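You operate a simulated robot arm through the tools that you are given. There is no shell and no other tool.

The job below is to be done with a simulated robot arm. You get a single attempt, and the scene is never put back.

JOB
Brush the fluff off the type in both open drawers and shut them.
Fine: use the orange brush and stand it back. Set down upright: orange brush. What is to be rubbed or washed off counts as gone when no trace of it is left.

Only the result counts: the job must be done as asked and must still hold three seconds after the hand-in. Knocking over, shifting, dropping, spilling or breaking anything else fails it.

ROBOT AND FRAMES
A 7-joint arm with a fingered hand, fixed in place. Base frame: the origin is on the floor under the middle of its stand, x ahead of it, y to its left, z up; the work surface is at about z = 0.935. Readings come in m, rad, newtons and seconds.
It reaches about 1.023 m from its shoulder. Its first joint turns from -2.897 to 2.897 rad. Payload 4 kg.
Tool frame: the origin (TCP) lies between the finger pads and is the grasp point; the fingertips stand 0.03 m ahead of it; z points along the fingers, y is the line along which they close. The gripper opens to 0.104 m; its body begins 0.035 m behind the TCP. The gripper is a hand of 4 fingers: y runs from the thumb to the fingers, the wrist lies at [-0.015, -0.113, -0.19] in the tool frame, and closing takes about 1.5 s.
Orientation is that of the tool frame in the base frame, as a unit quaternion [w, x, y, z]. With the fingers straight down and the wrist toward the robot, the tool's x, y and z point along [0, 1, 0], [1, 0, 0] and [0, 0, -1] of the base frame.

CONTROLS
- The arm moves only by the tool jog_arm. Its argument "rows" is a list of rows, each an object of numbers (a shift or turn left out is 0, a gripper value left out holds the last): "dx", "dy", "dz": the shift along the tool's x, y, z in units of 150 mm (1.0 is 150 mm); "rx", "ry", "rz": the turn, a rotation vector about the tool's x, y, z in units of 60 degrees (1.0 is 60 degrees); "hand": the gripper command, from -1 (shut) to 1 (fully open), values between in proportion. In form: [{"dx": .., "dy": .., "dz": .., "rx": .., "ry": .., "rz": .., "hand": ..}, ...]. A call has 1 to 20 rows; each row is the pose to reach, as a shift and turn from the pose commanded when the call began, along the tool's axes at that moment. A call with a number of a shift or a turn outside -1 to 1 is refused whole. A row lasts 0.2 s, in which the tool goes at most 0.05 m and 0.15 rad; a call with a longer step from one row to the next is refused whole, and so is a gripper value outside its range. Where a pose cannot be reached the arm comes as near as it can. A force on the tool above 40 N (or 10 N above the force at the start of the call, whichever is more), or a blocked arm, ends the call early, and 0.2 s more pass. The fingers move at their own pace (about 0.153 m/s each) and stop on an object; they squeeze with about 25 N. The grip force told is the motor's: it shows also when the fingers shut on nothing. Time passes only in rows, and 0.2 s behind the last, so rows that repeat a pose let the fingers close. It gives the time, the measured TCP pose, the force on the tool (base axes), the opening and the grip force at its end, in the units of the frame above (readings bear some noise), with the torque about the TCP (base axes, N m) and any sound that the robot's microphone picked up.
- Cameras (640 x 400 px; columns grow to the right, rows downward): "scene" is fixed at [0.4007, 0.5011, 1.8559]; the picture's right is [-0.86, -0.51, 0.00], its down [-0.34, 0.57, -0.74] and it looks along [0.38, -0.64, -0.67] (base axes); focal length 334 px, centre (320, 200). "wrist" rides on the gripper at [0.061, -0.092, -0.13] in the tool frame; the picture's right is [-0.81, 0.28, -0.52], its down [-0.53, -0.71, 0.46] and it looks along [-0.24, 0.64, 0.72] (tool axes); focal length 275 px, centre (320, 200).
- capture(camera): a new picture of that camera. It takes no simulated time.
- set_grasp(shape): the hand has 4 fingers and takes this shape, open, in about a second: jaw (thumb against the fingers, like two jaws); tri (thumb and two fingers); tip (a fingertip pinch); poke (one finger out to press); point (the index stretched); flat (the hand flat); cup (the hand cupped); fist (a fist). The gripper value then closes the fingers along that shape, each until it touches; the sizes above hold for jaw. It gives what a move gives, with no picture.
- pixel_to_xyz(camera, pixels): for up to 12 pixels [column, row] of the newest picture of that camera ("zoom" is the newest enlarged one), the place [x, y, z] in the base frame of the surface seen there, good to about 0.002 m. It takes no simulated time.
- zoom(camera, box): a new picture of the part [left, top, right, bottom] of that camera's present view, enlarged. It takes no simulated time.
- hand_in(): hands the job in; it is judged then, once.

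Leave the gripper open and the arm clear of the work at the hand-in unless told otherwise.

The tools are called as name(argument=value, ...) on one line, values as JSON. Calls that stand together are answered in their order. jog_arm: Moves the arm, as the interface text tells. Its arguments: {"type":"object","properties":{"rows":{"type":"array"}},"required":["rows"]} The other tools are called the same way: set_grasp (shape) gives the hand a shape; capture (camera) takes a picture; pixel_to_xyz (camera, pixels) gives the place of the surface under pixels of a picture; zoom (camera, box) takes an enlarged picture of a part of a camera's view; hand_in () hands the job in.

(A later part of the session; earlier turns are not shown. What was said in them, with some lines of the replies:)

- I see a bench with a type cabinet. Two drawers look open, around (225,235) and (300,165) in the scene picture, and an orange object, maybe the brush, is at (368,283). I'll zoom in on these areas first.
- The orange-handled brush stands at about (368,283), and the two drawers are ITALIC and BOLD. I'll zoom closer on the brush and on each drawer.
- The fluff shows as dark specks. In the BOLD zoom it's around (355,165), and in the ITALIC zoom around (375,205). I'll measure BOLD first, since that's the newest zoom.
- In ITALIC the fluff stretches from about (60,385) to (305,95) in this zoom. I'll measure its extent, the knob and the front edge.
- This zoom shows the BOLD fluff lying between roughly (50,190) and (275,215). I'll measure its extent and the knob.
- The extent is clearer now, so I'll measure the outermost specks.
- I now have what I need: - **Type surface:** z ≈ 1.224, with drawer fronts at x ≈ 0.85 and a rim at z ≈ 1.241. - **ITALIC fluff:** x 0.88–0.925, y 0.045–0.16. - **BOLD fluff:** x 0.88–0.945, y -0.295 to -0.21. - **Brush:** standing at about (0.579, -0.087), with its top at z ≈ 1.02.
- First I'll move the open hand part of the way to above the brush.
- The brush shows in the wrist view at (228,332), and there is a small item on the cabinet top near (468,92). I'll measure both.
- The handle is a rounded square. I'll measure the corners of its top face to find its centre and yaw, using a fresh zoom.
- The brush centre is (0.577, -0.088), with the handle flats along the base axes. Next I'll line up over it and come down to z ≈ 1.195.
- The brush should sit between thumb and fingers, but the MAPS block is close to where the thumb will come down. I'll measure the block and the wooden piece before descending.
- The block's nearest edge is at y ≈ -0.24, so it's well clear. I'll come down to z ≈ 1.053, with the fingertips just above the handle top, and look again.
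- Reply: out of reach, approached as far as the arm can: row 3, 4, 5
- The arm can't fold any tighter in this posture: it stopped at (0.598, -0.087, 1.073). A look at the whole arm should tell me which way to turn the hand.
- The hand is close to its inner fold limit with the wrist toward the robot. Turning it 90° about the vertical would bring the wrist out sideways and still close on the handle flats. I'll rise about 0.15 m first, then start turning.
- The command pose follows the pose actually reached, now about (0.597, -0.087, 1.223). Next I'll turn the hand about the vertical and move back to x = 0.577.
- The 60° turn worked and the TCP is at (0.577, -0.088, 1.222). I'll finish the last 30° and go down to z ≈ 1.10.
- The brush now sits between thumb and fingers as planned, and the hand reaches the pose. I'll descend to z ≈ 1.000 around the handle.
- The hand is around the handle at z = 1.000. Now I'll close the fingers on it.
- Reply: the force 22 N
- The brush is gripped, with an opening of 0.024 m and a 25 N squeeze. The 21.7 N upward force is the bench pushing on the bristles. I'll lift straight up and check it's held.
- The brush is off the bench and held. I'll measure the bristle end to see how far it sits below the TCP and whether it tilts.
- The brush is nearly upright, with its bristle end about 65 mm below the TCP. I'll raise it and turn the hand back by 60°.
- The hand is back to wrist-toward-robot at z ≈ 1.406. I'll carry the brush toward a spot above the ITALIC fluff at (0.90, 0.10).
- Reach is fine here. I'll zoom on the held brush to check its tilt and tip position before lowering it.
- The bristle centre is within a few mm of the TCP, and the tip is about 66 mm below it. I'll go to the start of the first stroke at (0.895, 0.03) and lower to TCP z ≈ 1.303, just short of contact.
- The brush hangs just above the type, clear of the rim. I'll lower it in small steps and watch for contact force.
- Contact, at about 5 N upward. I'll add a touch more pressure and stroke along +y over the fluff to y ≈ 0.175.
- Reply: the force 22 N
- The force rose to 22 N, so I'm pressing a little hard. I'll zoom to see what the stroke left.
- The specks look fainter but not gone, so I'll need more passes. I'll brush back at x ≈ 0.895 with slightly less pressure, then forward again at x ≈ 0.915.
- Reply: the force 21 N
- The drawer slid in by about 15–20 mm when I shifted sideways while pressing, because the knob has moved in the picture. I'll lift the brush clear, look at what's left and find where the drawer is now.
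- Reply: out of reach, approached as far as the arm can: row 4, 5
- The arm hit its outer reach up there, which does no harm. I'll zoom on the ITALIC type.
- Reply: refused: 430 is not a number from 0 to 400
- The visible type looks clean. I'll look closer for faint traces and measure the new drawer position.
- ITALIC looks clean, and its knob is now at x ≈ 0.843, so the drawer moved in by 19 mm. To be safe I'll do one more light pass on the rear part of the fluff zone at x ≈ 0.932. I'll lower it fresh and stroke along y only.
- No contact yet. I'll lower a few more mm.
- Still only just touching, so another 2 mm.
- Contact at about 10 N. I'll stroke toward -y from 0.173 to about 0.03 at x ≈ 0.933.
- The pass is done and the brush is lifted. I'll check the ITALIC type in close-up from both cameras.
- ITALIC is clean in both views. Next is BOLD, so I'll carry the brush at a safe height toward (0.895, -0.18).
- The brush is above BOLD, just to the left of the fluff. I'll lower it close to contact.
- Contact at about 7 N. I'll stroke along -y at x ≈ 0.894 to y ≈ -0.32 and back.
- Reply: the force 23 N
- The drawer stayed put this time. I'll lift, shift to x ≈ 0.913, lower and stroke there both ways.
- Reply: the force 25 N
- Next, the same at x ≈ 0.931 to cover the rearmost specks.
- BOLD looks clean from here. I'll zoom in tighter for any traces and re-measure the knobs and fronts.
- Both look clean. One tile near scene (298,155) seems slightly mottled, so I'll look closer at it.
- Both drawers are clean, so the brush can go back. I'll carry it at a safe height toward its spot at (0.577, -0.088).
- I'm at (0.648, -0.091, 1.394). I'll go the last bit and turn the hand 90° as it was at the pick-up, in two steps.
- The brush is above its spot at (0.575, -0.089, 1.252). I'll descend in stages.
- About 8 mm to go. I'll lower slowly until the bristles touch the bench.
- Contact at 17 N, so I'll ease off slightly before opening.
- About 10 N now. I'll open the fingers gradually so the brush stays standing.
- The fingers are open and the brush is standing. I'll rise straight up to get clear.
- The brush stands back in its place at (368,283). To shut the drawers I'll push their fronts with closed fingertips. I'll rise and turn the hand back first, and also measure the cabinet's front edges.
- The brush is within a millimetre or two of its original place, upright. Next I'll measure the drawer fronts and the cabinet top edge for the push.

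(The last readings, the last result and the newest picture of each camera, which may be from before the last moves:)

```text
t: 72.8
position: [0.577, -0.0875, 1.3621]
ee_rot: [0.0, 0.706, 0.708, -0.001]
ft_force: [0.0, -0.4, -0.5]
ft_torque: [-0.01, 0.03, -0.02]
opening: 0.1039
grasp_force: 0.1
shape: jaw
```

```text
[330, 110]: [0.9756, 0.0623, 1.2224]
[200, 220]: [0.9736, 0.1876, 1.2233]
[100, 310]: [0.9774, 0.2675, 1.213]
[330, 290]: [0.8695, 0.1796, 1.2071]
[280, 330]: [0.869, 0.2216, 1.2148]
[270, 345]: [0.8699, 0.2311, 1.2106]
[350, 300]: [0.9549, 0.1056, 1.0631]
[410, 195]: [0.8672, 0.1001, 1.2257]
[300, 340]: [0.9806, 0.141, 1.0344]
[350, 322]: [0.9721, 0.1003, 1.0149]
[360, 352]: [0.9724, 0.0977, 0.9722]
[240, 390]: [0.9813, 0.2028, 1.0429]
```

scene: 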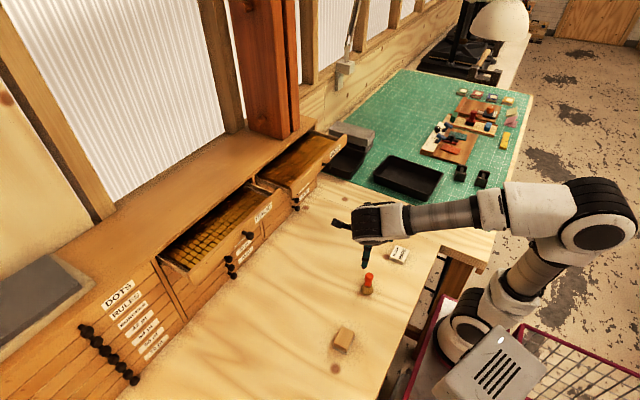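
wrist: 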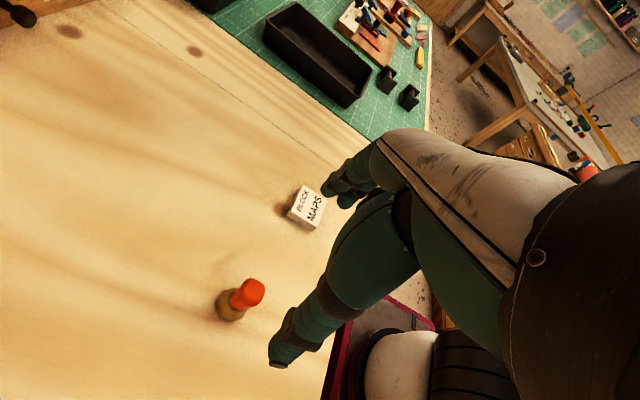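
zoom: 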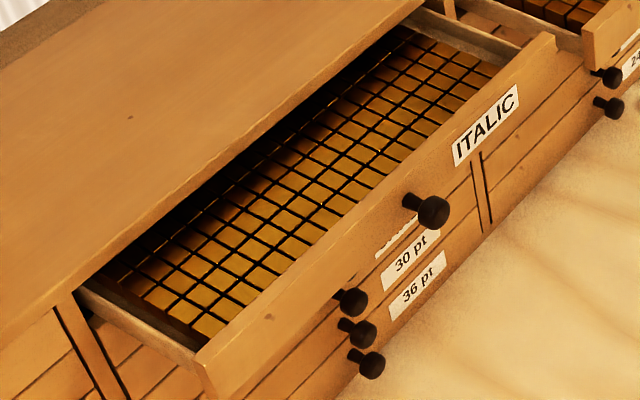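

ITALIC's front face is now at x ≈ 0.869. I'll close the hand and move toward (0.75, 0.18) in front of ITALIC, staying high over the brush.

jog_arm(rows=[{"dx": 0.2, "dy": 0.13, "hand": -1}, {"dx": 0.45, "dy": 0.3}, {"dx": 0.7, "dy": 0.45}, {"dx": 0.9, "dy": 0.6}, {"dx": 0.9, "dy": 0.6}])

jog_arm(rows=[{"dx": 0.2, "dy": 0.15}, {"dx": 0.45, "dy": 0.3}, {"dx": 0.7, "dy": 0.45}, {"dx": 0.88, "dy": 0.5}, {"dx": 0.88, "dy": 0.5, "rx": -0.14}, {"dx": 0.88, "dy": 0.5, "rx": -0.28}, {"dx": 0.88, "dy": 0.5, "rx": -0.42}, {"dx": 0.88, "dy": 0.5, "rx": -0.56}, {"dx": 0.88, "dy": 0.5, "rx": -0.7}, {"dx": 0.88, "dy": 0.5, "rx": -0.75}, {"dx": 0.88, "dy": 0.5, "rx": -0.75}])

capture(camera="scene")

capture(camera="wrist")

```text
t: 74.0
position: [0.6663, 0.0481, 1.3626]
ee_rot: [-0.001, 0.707, 0.708, 0.0]
ft_force: [0.9, -0.7, -0.7]
ft_torque: [-0.01, -0.02, -0.01]
opening: 0.0
grasp_force: 24.9
shape: jaw
```

```text
t: 76.4
position: [0.7431, 0.1795, 1.3621]
ee_rot: [0.271, 0.653, 0.653, 0.271]
ft_force: [0.0, 0.2, 0.1]
ft_torque: [-0.02, 0.0, 0.01]
opening: 0.0
grasp_force: 24.8
shape: jaw
```

```text
taken
```

scene: 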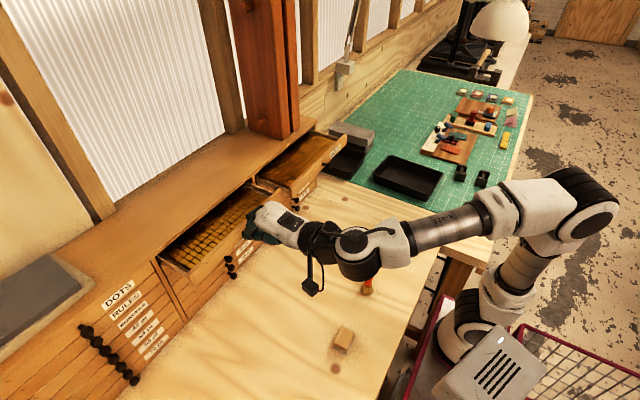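

```text
taken
```

wrist: 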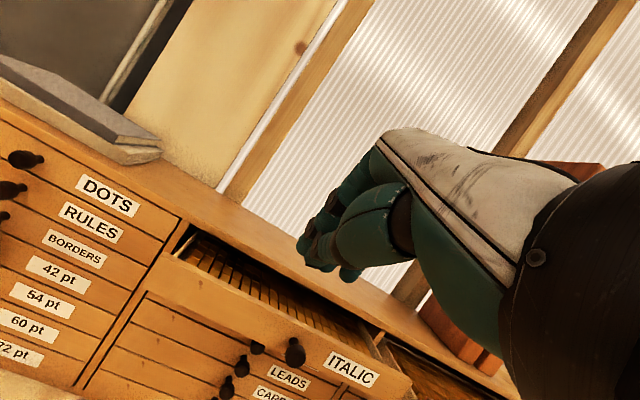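

The hand is pitched 45° forward-down at (0.743, 0.18, 1.362), with fingers closed. I'll measure where the fingers actually are.

zoom(camera="wrist", box=[270, 130, 420, 300])

pixel_to_xyz(camera="wrist", pixels=[[300, 238], [303, 255], [315, 265], [330, 268], [350, 275], [330, 205], [320, 230], [345, 190], [370, 165], [335, 245]])

zoom(camera="scene", box=[225, 180, 345, 280])

```text
2.35 times, centred on (345, 215) of wrist
```

zoom: 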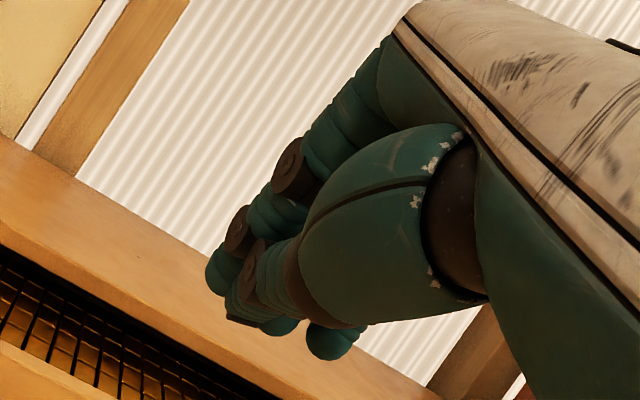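

```text
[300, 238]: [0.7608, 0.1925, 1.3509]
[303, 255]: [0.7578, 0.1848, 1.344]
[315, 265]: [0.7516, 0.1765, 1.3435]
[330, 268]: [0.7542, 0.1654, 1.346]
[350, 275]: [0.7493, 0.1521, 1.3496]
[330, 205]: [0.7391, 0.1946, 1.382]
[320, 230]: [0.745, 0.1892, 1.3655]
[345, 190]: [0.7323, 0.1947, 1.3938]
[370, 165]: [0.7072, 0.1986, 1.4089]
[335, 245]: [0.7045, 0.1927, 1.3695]
```

```text
4.00 times, centred on (285, 230) of scene
```

zoom: 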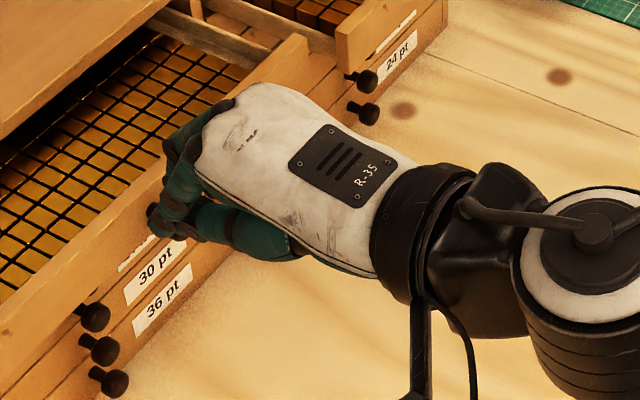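

The fingertips' foremost point is about 20 mm ahead of the TCP and 12–15 mm below it, at y 0.145–0.205, clear of the ITALIC knob at y ≈ 0.108. I'll lower to TCP z ≈ 1.236, in front of the drawer panel.

jog_arm(rows=[{"dy": -0.15, "dz": 0.15}, {"dy": -0.3, "dz": 0.3}, {"dy": -0.45, "dz": 0.45}, {"dy": -0.594, "dz": 0.594}, {"dy": -0.594, "dz": 0.594}])

capture(camera="wrist")

capture(camera="scene")

```text
t: 77.6
position: [0.7426, 0.1807, 1.2366]
ee_rot: [0.271, 0.653, 0.653, 0.271]
ft_force: [-1.1, 0.3, -0.7]
ft_torque: [-0.01, 0.0, 0.01]
opening: 0.0001
grasp_force: 25.0
shape: jaw
```

```text
taken
```

wrist: 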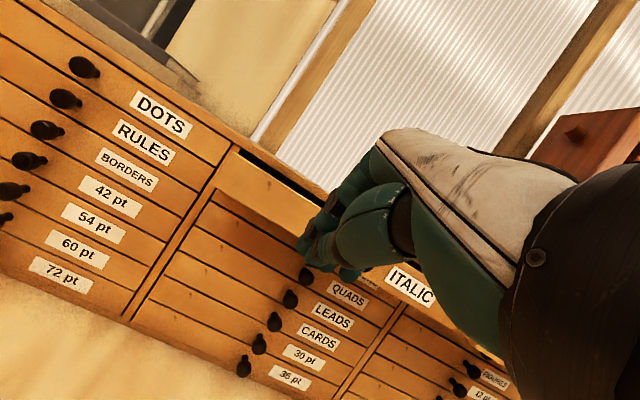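

```text
taken
```

scene: 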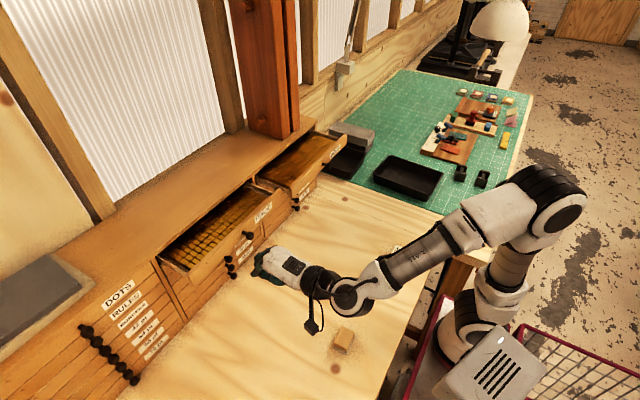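

The height looks right. I'll move forward 0.10 m, to just short of the panel.

jog_arm(rows=[{"dy": 0.118, "dz": 0.118}, {"dy": 0.236, "dz": 0.236}, {"dy": 0.354, "dz": 0.354}, {"dy": 0.44, "dz": 0.44}, {"dy": 0.44, "dz": 0.44}])

zoom(camera="scene", box=[180, 190, 300, 290])

capture(camera="wrist")

```text
t: 78.8
position: [0.8356, 0.1782, 1.2382]
ee_rot: [0.27, 0.653, 0.654, 0.27]
ft_force: [-0.3, 0.8, 0.0]
ft_torque: [-0.01, 0.02, 0.01]
opening: 0.0
grasp_force: 24.5
shape: jaw
```

```text
4.00 times, centred on (240, 240) of scene
```

zoom: 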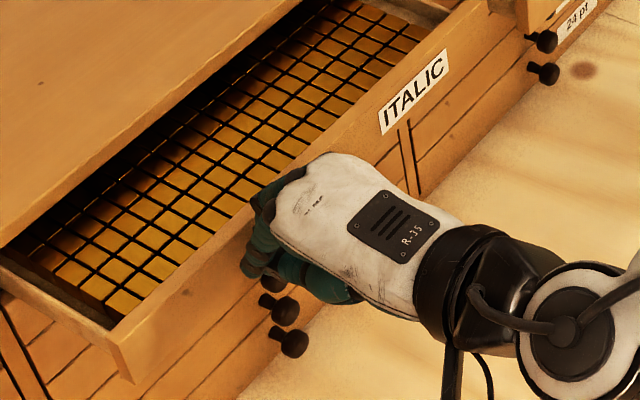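

```text
taken
```

wrist: 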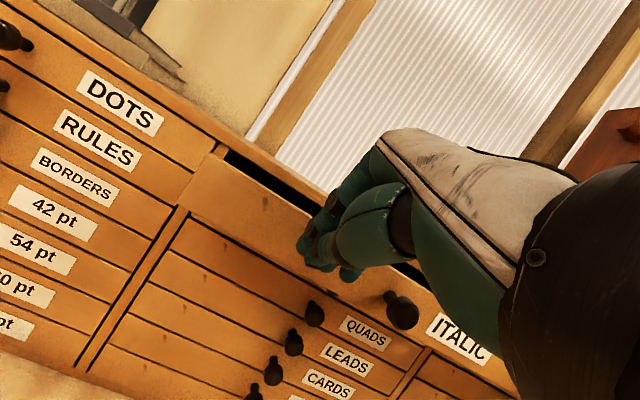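

The fingertips face the panel, clear of the knob. I'll push forward about 0.11 m, slowly.

jog_arm(rows=[{"dy": 0.05, "dz": 0.05}, {"dy": 0.1, "dz": 0.1}, {"dy": 0.15, "dz": 0.15}, {"dy": 0.2, "dz": 0.2}, {"dy": 0.25, "dz": 0.25}, {"dy": 0.3, "dz": 0.3}, {"dy": 0.35, "dz": 0.35}, {"dy": 0.4, "dz": 0.4}, {"dy": 0.45, "dz": 0.45}, {"dy": 0.5, "dz": 0.5}, {"dy": 0.53, "dz": 0.53}])

zoom(camera="scene", box=[180, 170, 300, 270])

capture(camera="wrist")

```text
t: 81.2
position: [0.9495, 0.1799, 1.2359]
ee_rot: [0.27, 0.653, 0.654, 0.27]
ft_force: [-1.4, -0.2, -0.5]
ft_torque: [-0.03, 0.01, 0.0]
opening: 0.0
grasp_force: 25.3
shape: jaw
```

```text
4.00 times, centred on (240, 220) of scene
```

zoom: 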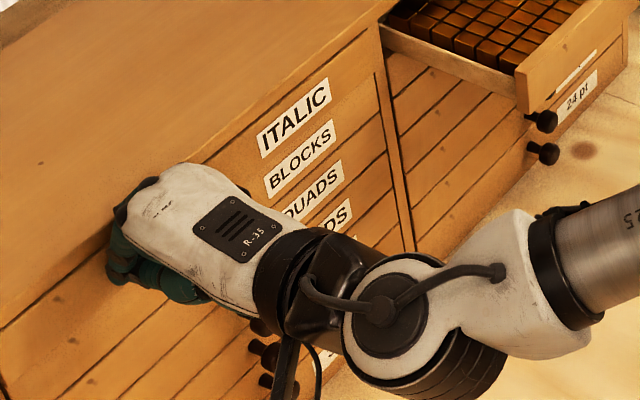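

```text
taken
```

wrist: 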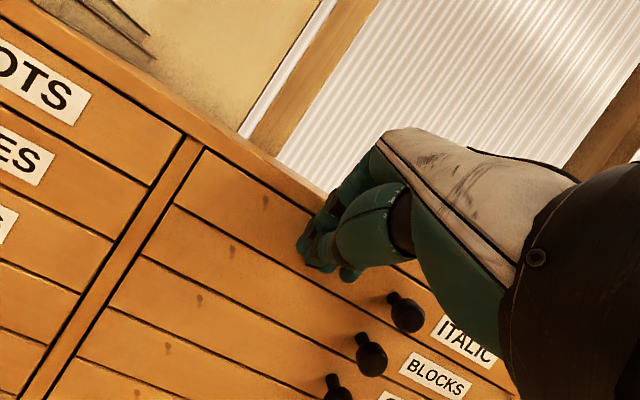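

ITALIC is nearly shut, with little force so far. I'll push on slowly until it stops.

jog_arm(rows=[{"dy": 0.014, "dz": 0.014}, {"dy": 0.028, "dz": 0.028}, {"dy": 0.042, "dz": 0.042}, {"dy": 0.056, "dz": 0.056}, {"dy": 0.07, "dz": 0.07}])

zoom(camera="scene", box=[180, 170, 300, 270])

capture(camera="wrist")

```text
t: 82.2
position: [0.9558, 0.1799, 1.2385]
ee_rot: [0.271, 0.653, 0.653, 0.272]
ft_force: [-32.6, -10.1, 0.7]
ft_torque: [-0.02, 0.03, -0.54]
opening: 0.0002
grasp_force: 24.9
shape: jaw
stopped in row 5: the force on the tool passed its limit at 42 N (the readings are from after the stop); the commanded pose is now the measured one
```

```text
4.00 times, centred on (240, 220) of scene
```

zoom: 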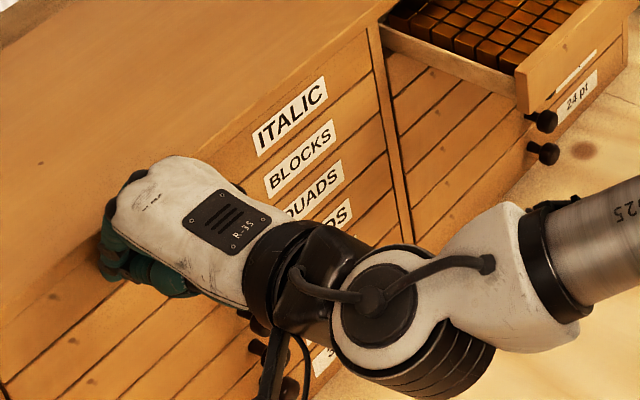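

```text
taken
```

wrist: 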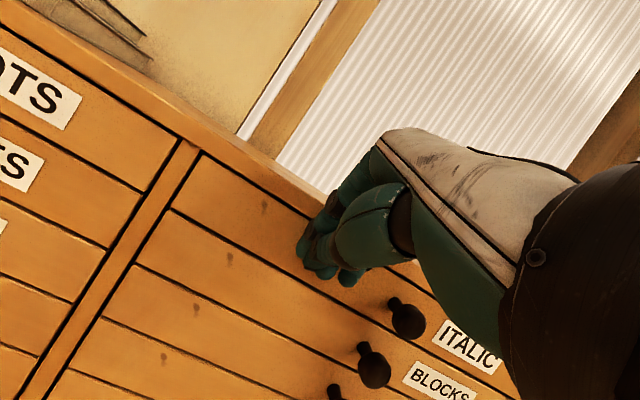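

The push met a hard stop (over 40 N), so ITALIC should be shut. I'll back off and check that it's flush.

jog_arm(rows=[{"dy": -0.1, "dz": -0.1}, {"dy": -0.25, "dz": -0.25}, {"dy": -0.4, "dz": -0.4}, {"dy": -0.55, "dz": -0.55}, {"dy": -0.65, "dz": -0.65}, {"dy": -0.65, "dz": -0.65}])

capture(camera="scene")

zoom(camera="scene", box=[150, 150, 330, 280])

pixel_to_xyz(camera="zoom", pixels=[[330, 210], [310, 215], [320, 240], [300, 225], [180, 285], [320, 295], [330, 190], [345, 200], [100, 310], [60, 330]])

capture(camera="wrist")

```text
t: 83.6
position: [0.8213, 0.1777, 1.237]
ee_rot: [0.27, 0.653, 0.654, 0.271]
ft_force: [-0.2, 0.6, -0.3]
ft_torque: [0.01, 0.0, 0.01]
opening: 0.0001
grasp_force: 25.0
shape: jaw
```

```text
taken
```

scene: 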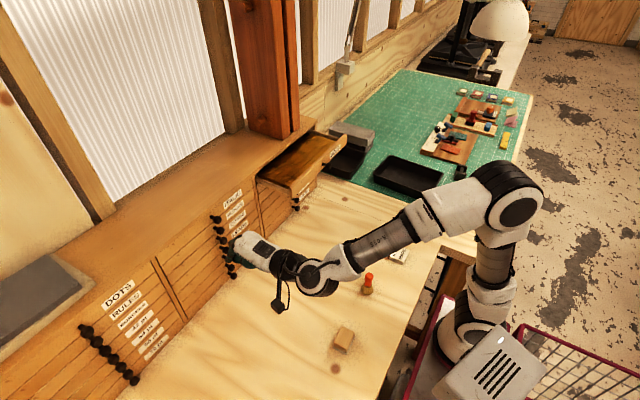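

```text
3.08 times, centred on (240, 215) of scene
```

zoom: 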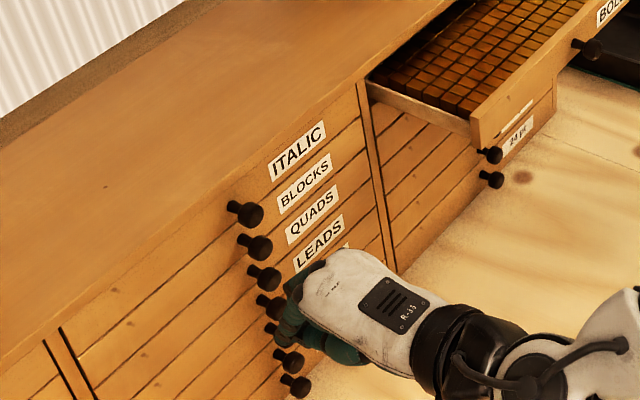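

```text
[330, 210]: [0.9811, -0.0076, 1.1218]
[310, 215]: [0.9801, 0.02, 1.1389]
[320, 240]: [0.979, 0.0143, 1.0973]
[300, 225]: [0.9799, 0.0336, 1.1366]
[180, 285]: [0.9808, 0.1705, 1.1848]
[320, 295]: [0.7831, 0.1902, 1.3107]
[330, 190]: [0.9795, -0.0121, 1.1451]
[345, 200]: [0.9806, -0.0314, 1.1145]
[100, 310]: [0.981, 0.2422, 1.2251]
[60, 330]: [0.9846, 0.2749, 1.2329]
```

```text
taken
```

wrist: 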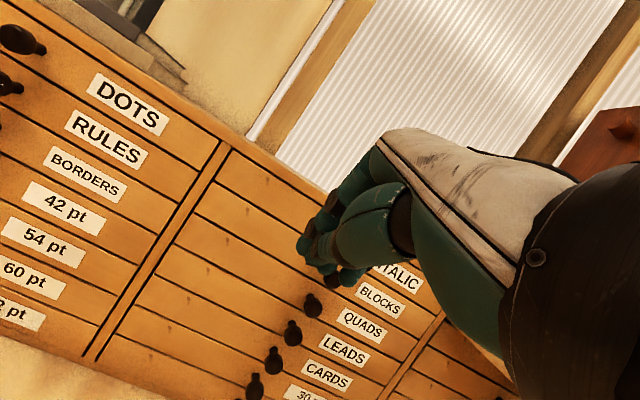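

ITALIC's panel is at x = 0.981, flush with the other drawers. Next I'll back off and up along the fingers, then go sideways to in front of BOLD at y ≈ -0.18.

jog_arm(rows=[{"dz": -0.2}, {"dz": -0.4}, {"dz": -0.566, "dx": -0.1}, {"dz": -0.566, "dx": -0.35}, {"dz": -0.566, "dx": -0.6}, {"dz": -0.566, "dx": -0.85}, {"dz": -0.566, "dx": -0.95}, {"dz": -0.566, "dx": -0.95}])

jog_arm(rows=[{"dx": -0.3}, {"dx": -0.6}, {"dx": -0.9}, {"dx": -0.95}, {"dx": -0.95}])

jog_arm(rows=[{"dx": -0.2}, {"dx": -0.4}, {"dx": -0.487}, {"dx": -0.487, "dy": -0.14, "dz": 0.14}, {"dx": -0.487, "dy": -0.283, "dz": 0.283}, {"dx": -0.487, "dy": -0.283, "dz": 0.283}])

capture(camera="scene")

capture(camera="wrist")

```text
t: 85.4
position: [0.7607, 0.0355, 1.297]
ee_rot: [0.27, 0.652, 0.654, 0.272]
ft_force: [-0.3, 0.3, -0.5]
ft_torque: [-0.01, -0.01, 0.0]
opening: 0.0
grasp_force: 24.9
shape: jaw
```

```text
t: 86.6
position: [0.7601, -0.1056, 1.2968]
ee_rot: [0.27, 0.653, 0.654, 0.272]
ft_force: [-0.7, 0.1, -0.2]
ft_torque: [0.0, -0.01, 0.01]
opening: 0.0
grasp_force: 25.1
shape: jaw
```

```text
t: 88.0
position: [0.7608, -0.1805, 1.2377]
ee_rot: [0.27, 0.652, 0.654, 0.272]
ft_force: [0.1, -0.6, 0.1]
ft_torque: [-0.03, 0.0, 0.0]
opening: 0.0001
grasp_force: 24.6
shape: jaw
```

```text
taken
```

scene: 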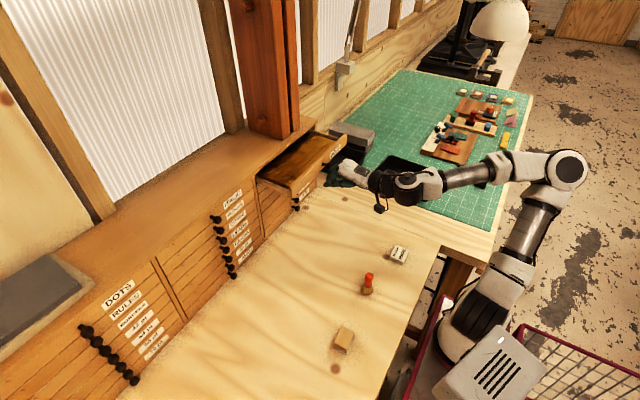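

```text
taken
```

wrist: 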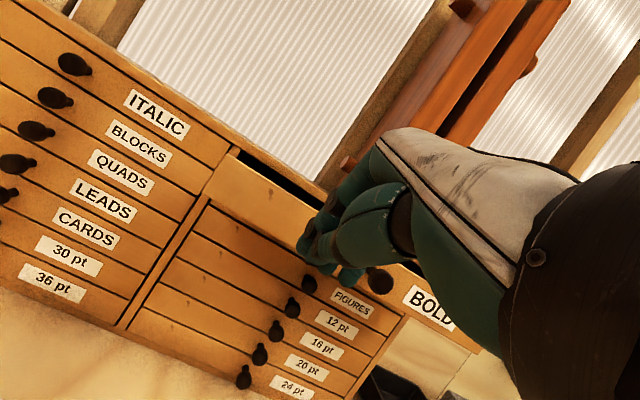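

The fingertips are in front of BOLD at y ≈ -0.18, with the knob at y ≈ -0.256 to the right and clear. I'll approach and push in, up to x ≈ 0.945.

jog_arm(rows=[{"dy": 0.1, "dz": 0.1}, {"dy": 0.2, "dz": 0.2}, {"dy": 0.26, "dz": 0.26}, {"dy": 0.31, "dz": 0.31}, {"dy": 0.36, "dz": 0.36}, {"dy": 0.41, "dz": 0.41}, {"dy": 0.46, "dz": 0.46}, {"dy": 0.51, "dz": 0.51}, {"dy": 0.56, "dz": 0.56}, {"dy": 0.61, "dz": 0.61}, {"dy": 0.66, "dz": 0.66}, {"dy": 0.71, "dz": 0.71}, {"dy": 0.76, "dz": 0.76}, {"dy": 0.81, "dz": 0.81}, {"dy": 0.86, "dz": 0.86}])

zoom(camera="scene", box=[230, 110, 360, 220])

capture(camera="wrist")

```text
t: 91.2
position: [0.9446, -0.1774, 1.2368]
ee_rot: [0.27, 0.652, 0.654, 0.271]
ft_force: [-0.9, 0.8, 0.4]
ft_torque: [0.03, 0.0, 0.0]
opening: 0.0
grasp_force: 24.6
shape: jaw
```

```text
3.64 times, centred on (295, 165) of scene
```

zoom: 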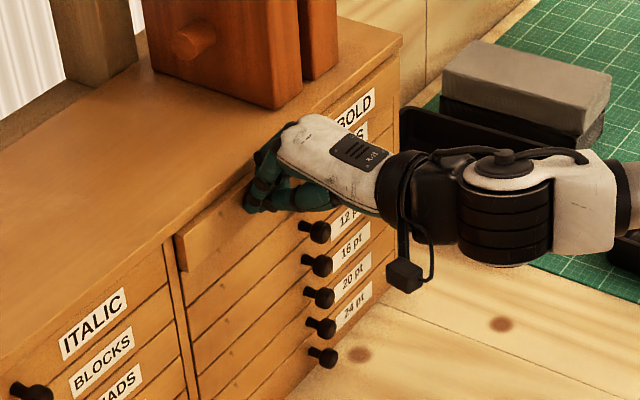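

```text
taken
```

wrist: 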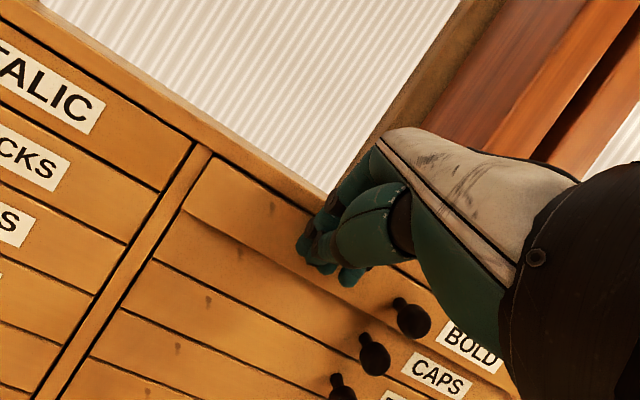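

BOLD still stands out by about a centimetre. I'll push on slowly until it stops.

jog_arm(rows=[{"dy": 0.014, "dz": 0.014}, {"dy": 0.028, "dz": 0.028}, {"dy": 0.042, "dz": 0.042}, {"dy": 0.056, "dz": 0.056}, {"dy": 0.07, "dz": 0.07}, {"dy": 0.084, "dz": 0.084}, {"dy": 0.098, "dz": 0.098}])

zoom(camera="scene", box=[230, 110, 360, 220])

```text
t: 92.5
position: [0.957, -0.1779, 1.2392]
ee_rot: [0.27, 0.653, 0.654, 0.272]
ft_force: [-37.1, -4.8, 1.1]
ft_torque: [-0.04, -0.02, -0.47]
opening: 0.0
grasp_force: 25.5
shape: jaw
stopped in row 6: the force on the tool passed its limit at 43 N (the readings are from after the stop); the commanded pose is now the measured one
```

```text
3.64 times, centred on (295, 165) of scene
```

zoom: 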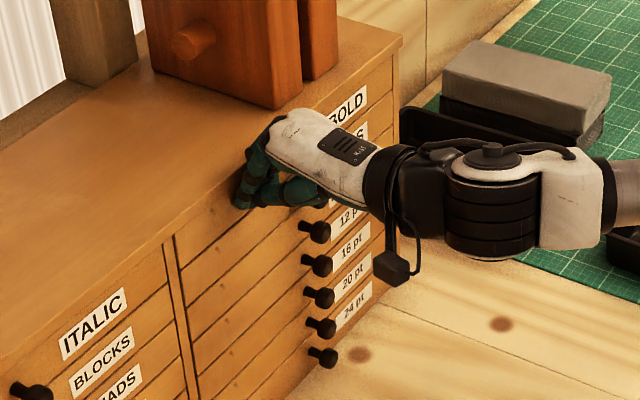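

BOLD hit its stop as well. I'll back straight off, then up and away.

jog_arm(rows=[{"dy": -0.1, "dz": -0.1}, {"dy": -0.25, "dz": -0.25}, {"dy": -0.4, "dz": -0.4}, {"dy": -0.55, "dz": -0.55}, {"dy": -0.7, "dz": -0.7}, {"dy": -0.7, "dz": -0.9}, {"dy": -0.7, "dz": -1.0}, {"dy": -0.7, "dz": -1.0}])

capture(camera="scene")

zoom(camera="scene", box=[190, 110, 350, 260])

capture(camera="wrist")

```text
t: 94.3
position: [0.7781, -0.1785, 1.2697]
ee_rot: [0.27, 0.652, 0.654, 0.273]
ft_force: [0.5, 0.3, 1.1]
ft_torque: [0.01, -0.02, 0.0]
opening: 0.0
grasp_force: 24.8
shape: jaw
```

```text
taken
```

scene: 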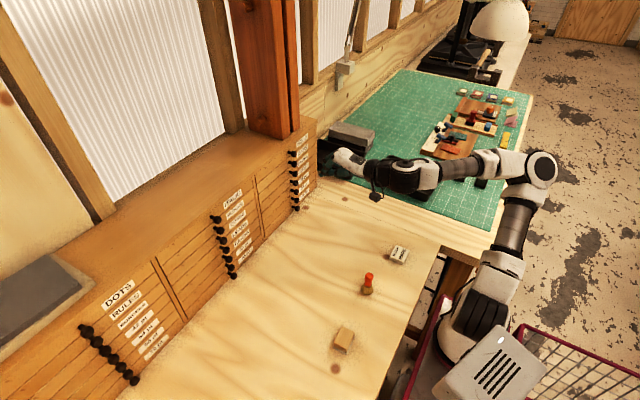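

```text
2.67 times, centred on (270, 185) of scene
```

zoom: 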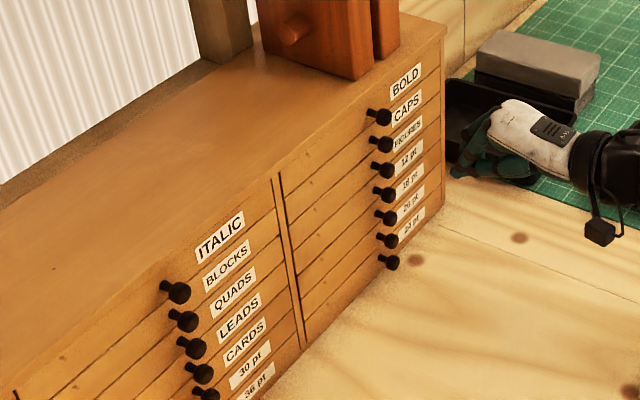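

```text
taken
```

wrist: 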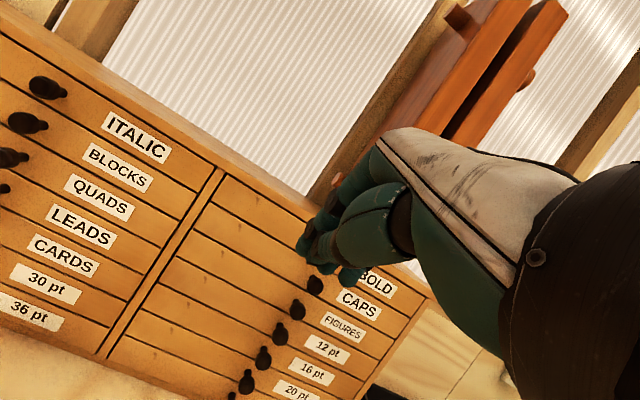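

Both drawers look flush. I'll check the panel and knob depths, then retreat and open the hand.

pixel_to_xyz(camera="zoom", pixels=[[360, 125], [320, 155], [300, 215], [385, 115], [385, 143], [385, 170], [405, 80], [140, 310], [181, 292], [189, 321], [220, 240], [230, 270]])

jog_arm(rows=[{"dz": -0.2}, {"dz": -0.4}, {"dz": -0.6}, {"dz": -0.8, "hand": 1}, {"dz": -0.9, "hand": 1}, {"dz": -0.9, "hand": 1}, {"dz": -0.9, "hand": 1}, {"dz": -0.9, "hand": 1}, {"dz": -0.9, "hand": 1}, {"dz": -0.9, "hand": 1}, {"dz": -0.9, "hand": 1}])

capture(camera="scene")

zoom(camera="scene", box=[320, 220, 440, 380])

```text
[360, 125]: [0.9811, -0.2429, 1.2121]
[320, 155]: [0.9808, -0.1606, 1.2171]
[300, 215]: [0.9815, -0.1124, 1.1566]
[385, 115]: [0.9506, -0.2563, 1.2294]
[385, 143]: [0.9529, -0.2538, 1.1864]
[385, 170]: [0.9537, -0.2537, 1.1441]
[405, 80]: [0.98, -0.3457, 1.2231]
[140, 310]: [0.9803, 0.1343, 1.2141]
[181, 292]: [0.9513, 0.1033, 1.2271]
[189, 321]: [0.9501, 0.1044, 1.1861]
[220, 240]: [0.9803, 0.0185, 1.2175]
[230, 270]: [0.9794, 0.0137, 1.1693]
```

```text
t: 96.7
position: [0.6835, -0.1788, 1.3632]
ee_rot: [0.271, 0.652, 0.653, 0.272]
ft_force: [0.0, -0.4, -0.3]
ft_torque: [-0.03, 0.02, 0.01]
opening: 0.1037
grasp_force: 0.1
shape: jaw
```

```text
taken
```

scene: 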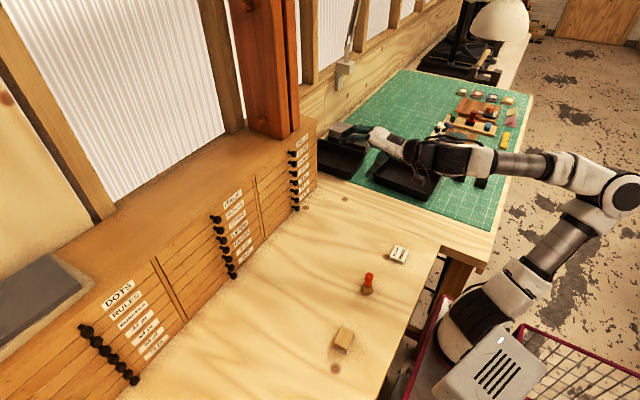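

```text
2.50 times, centred on (380, 300) of scene
```

zoom: 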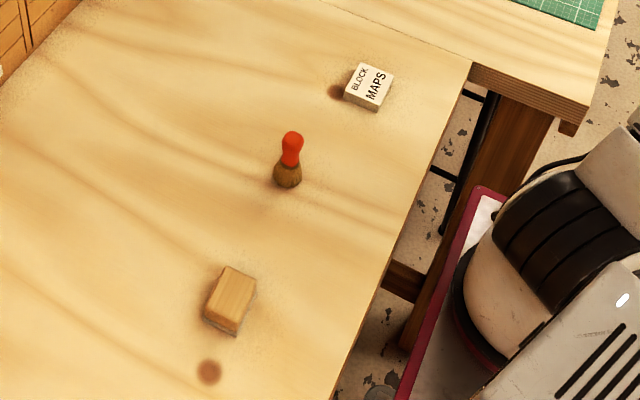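

Everything checks out:
- **Drawers:** both fronts are flush at x ≈ 0.980–0.981, with the knobs in line with their neighbours.
- **Brush:** standing upright in its original place.
- **Other items:** the MAPS block and the wooden block look the same as in the first picture.
- **Arm:** the hand is open and clear at z ≈ 1.36.

I'm handing in the job.

hand_in()

```text
The job is handed in.
```

The fluff is brushed off the type in both the ITALIC and BOLD drawers, and both are shut. I've handed the job in, but no verdict came back.

- **Fluff:** no specks showed in close-up views of either drawer before I shut them. ITALIC slid in about 19 mm while I was brushing, so I gave it one more pass afterwards.
- **Drawers:** I pushed each one until it met its stop, and both fronts now sit flush with the drawers around them.
- **Brush:** the orange brush is standing upright within a millimetre or two of where it started.
- **Everything else:** nothing else looked moved in the final pictures. The hand is open and the arm is clear of the work.
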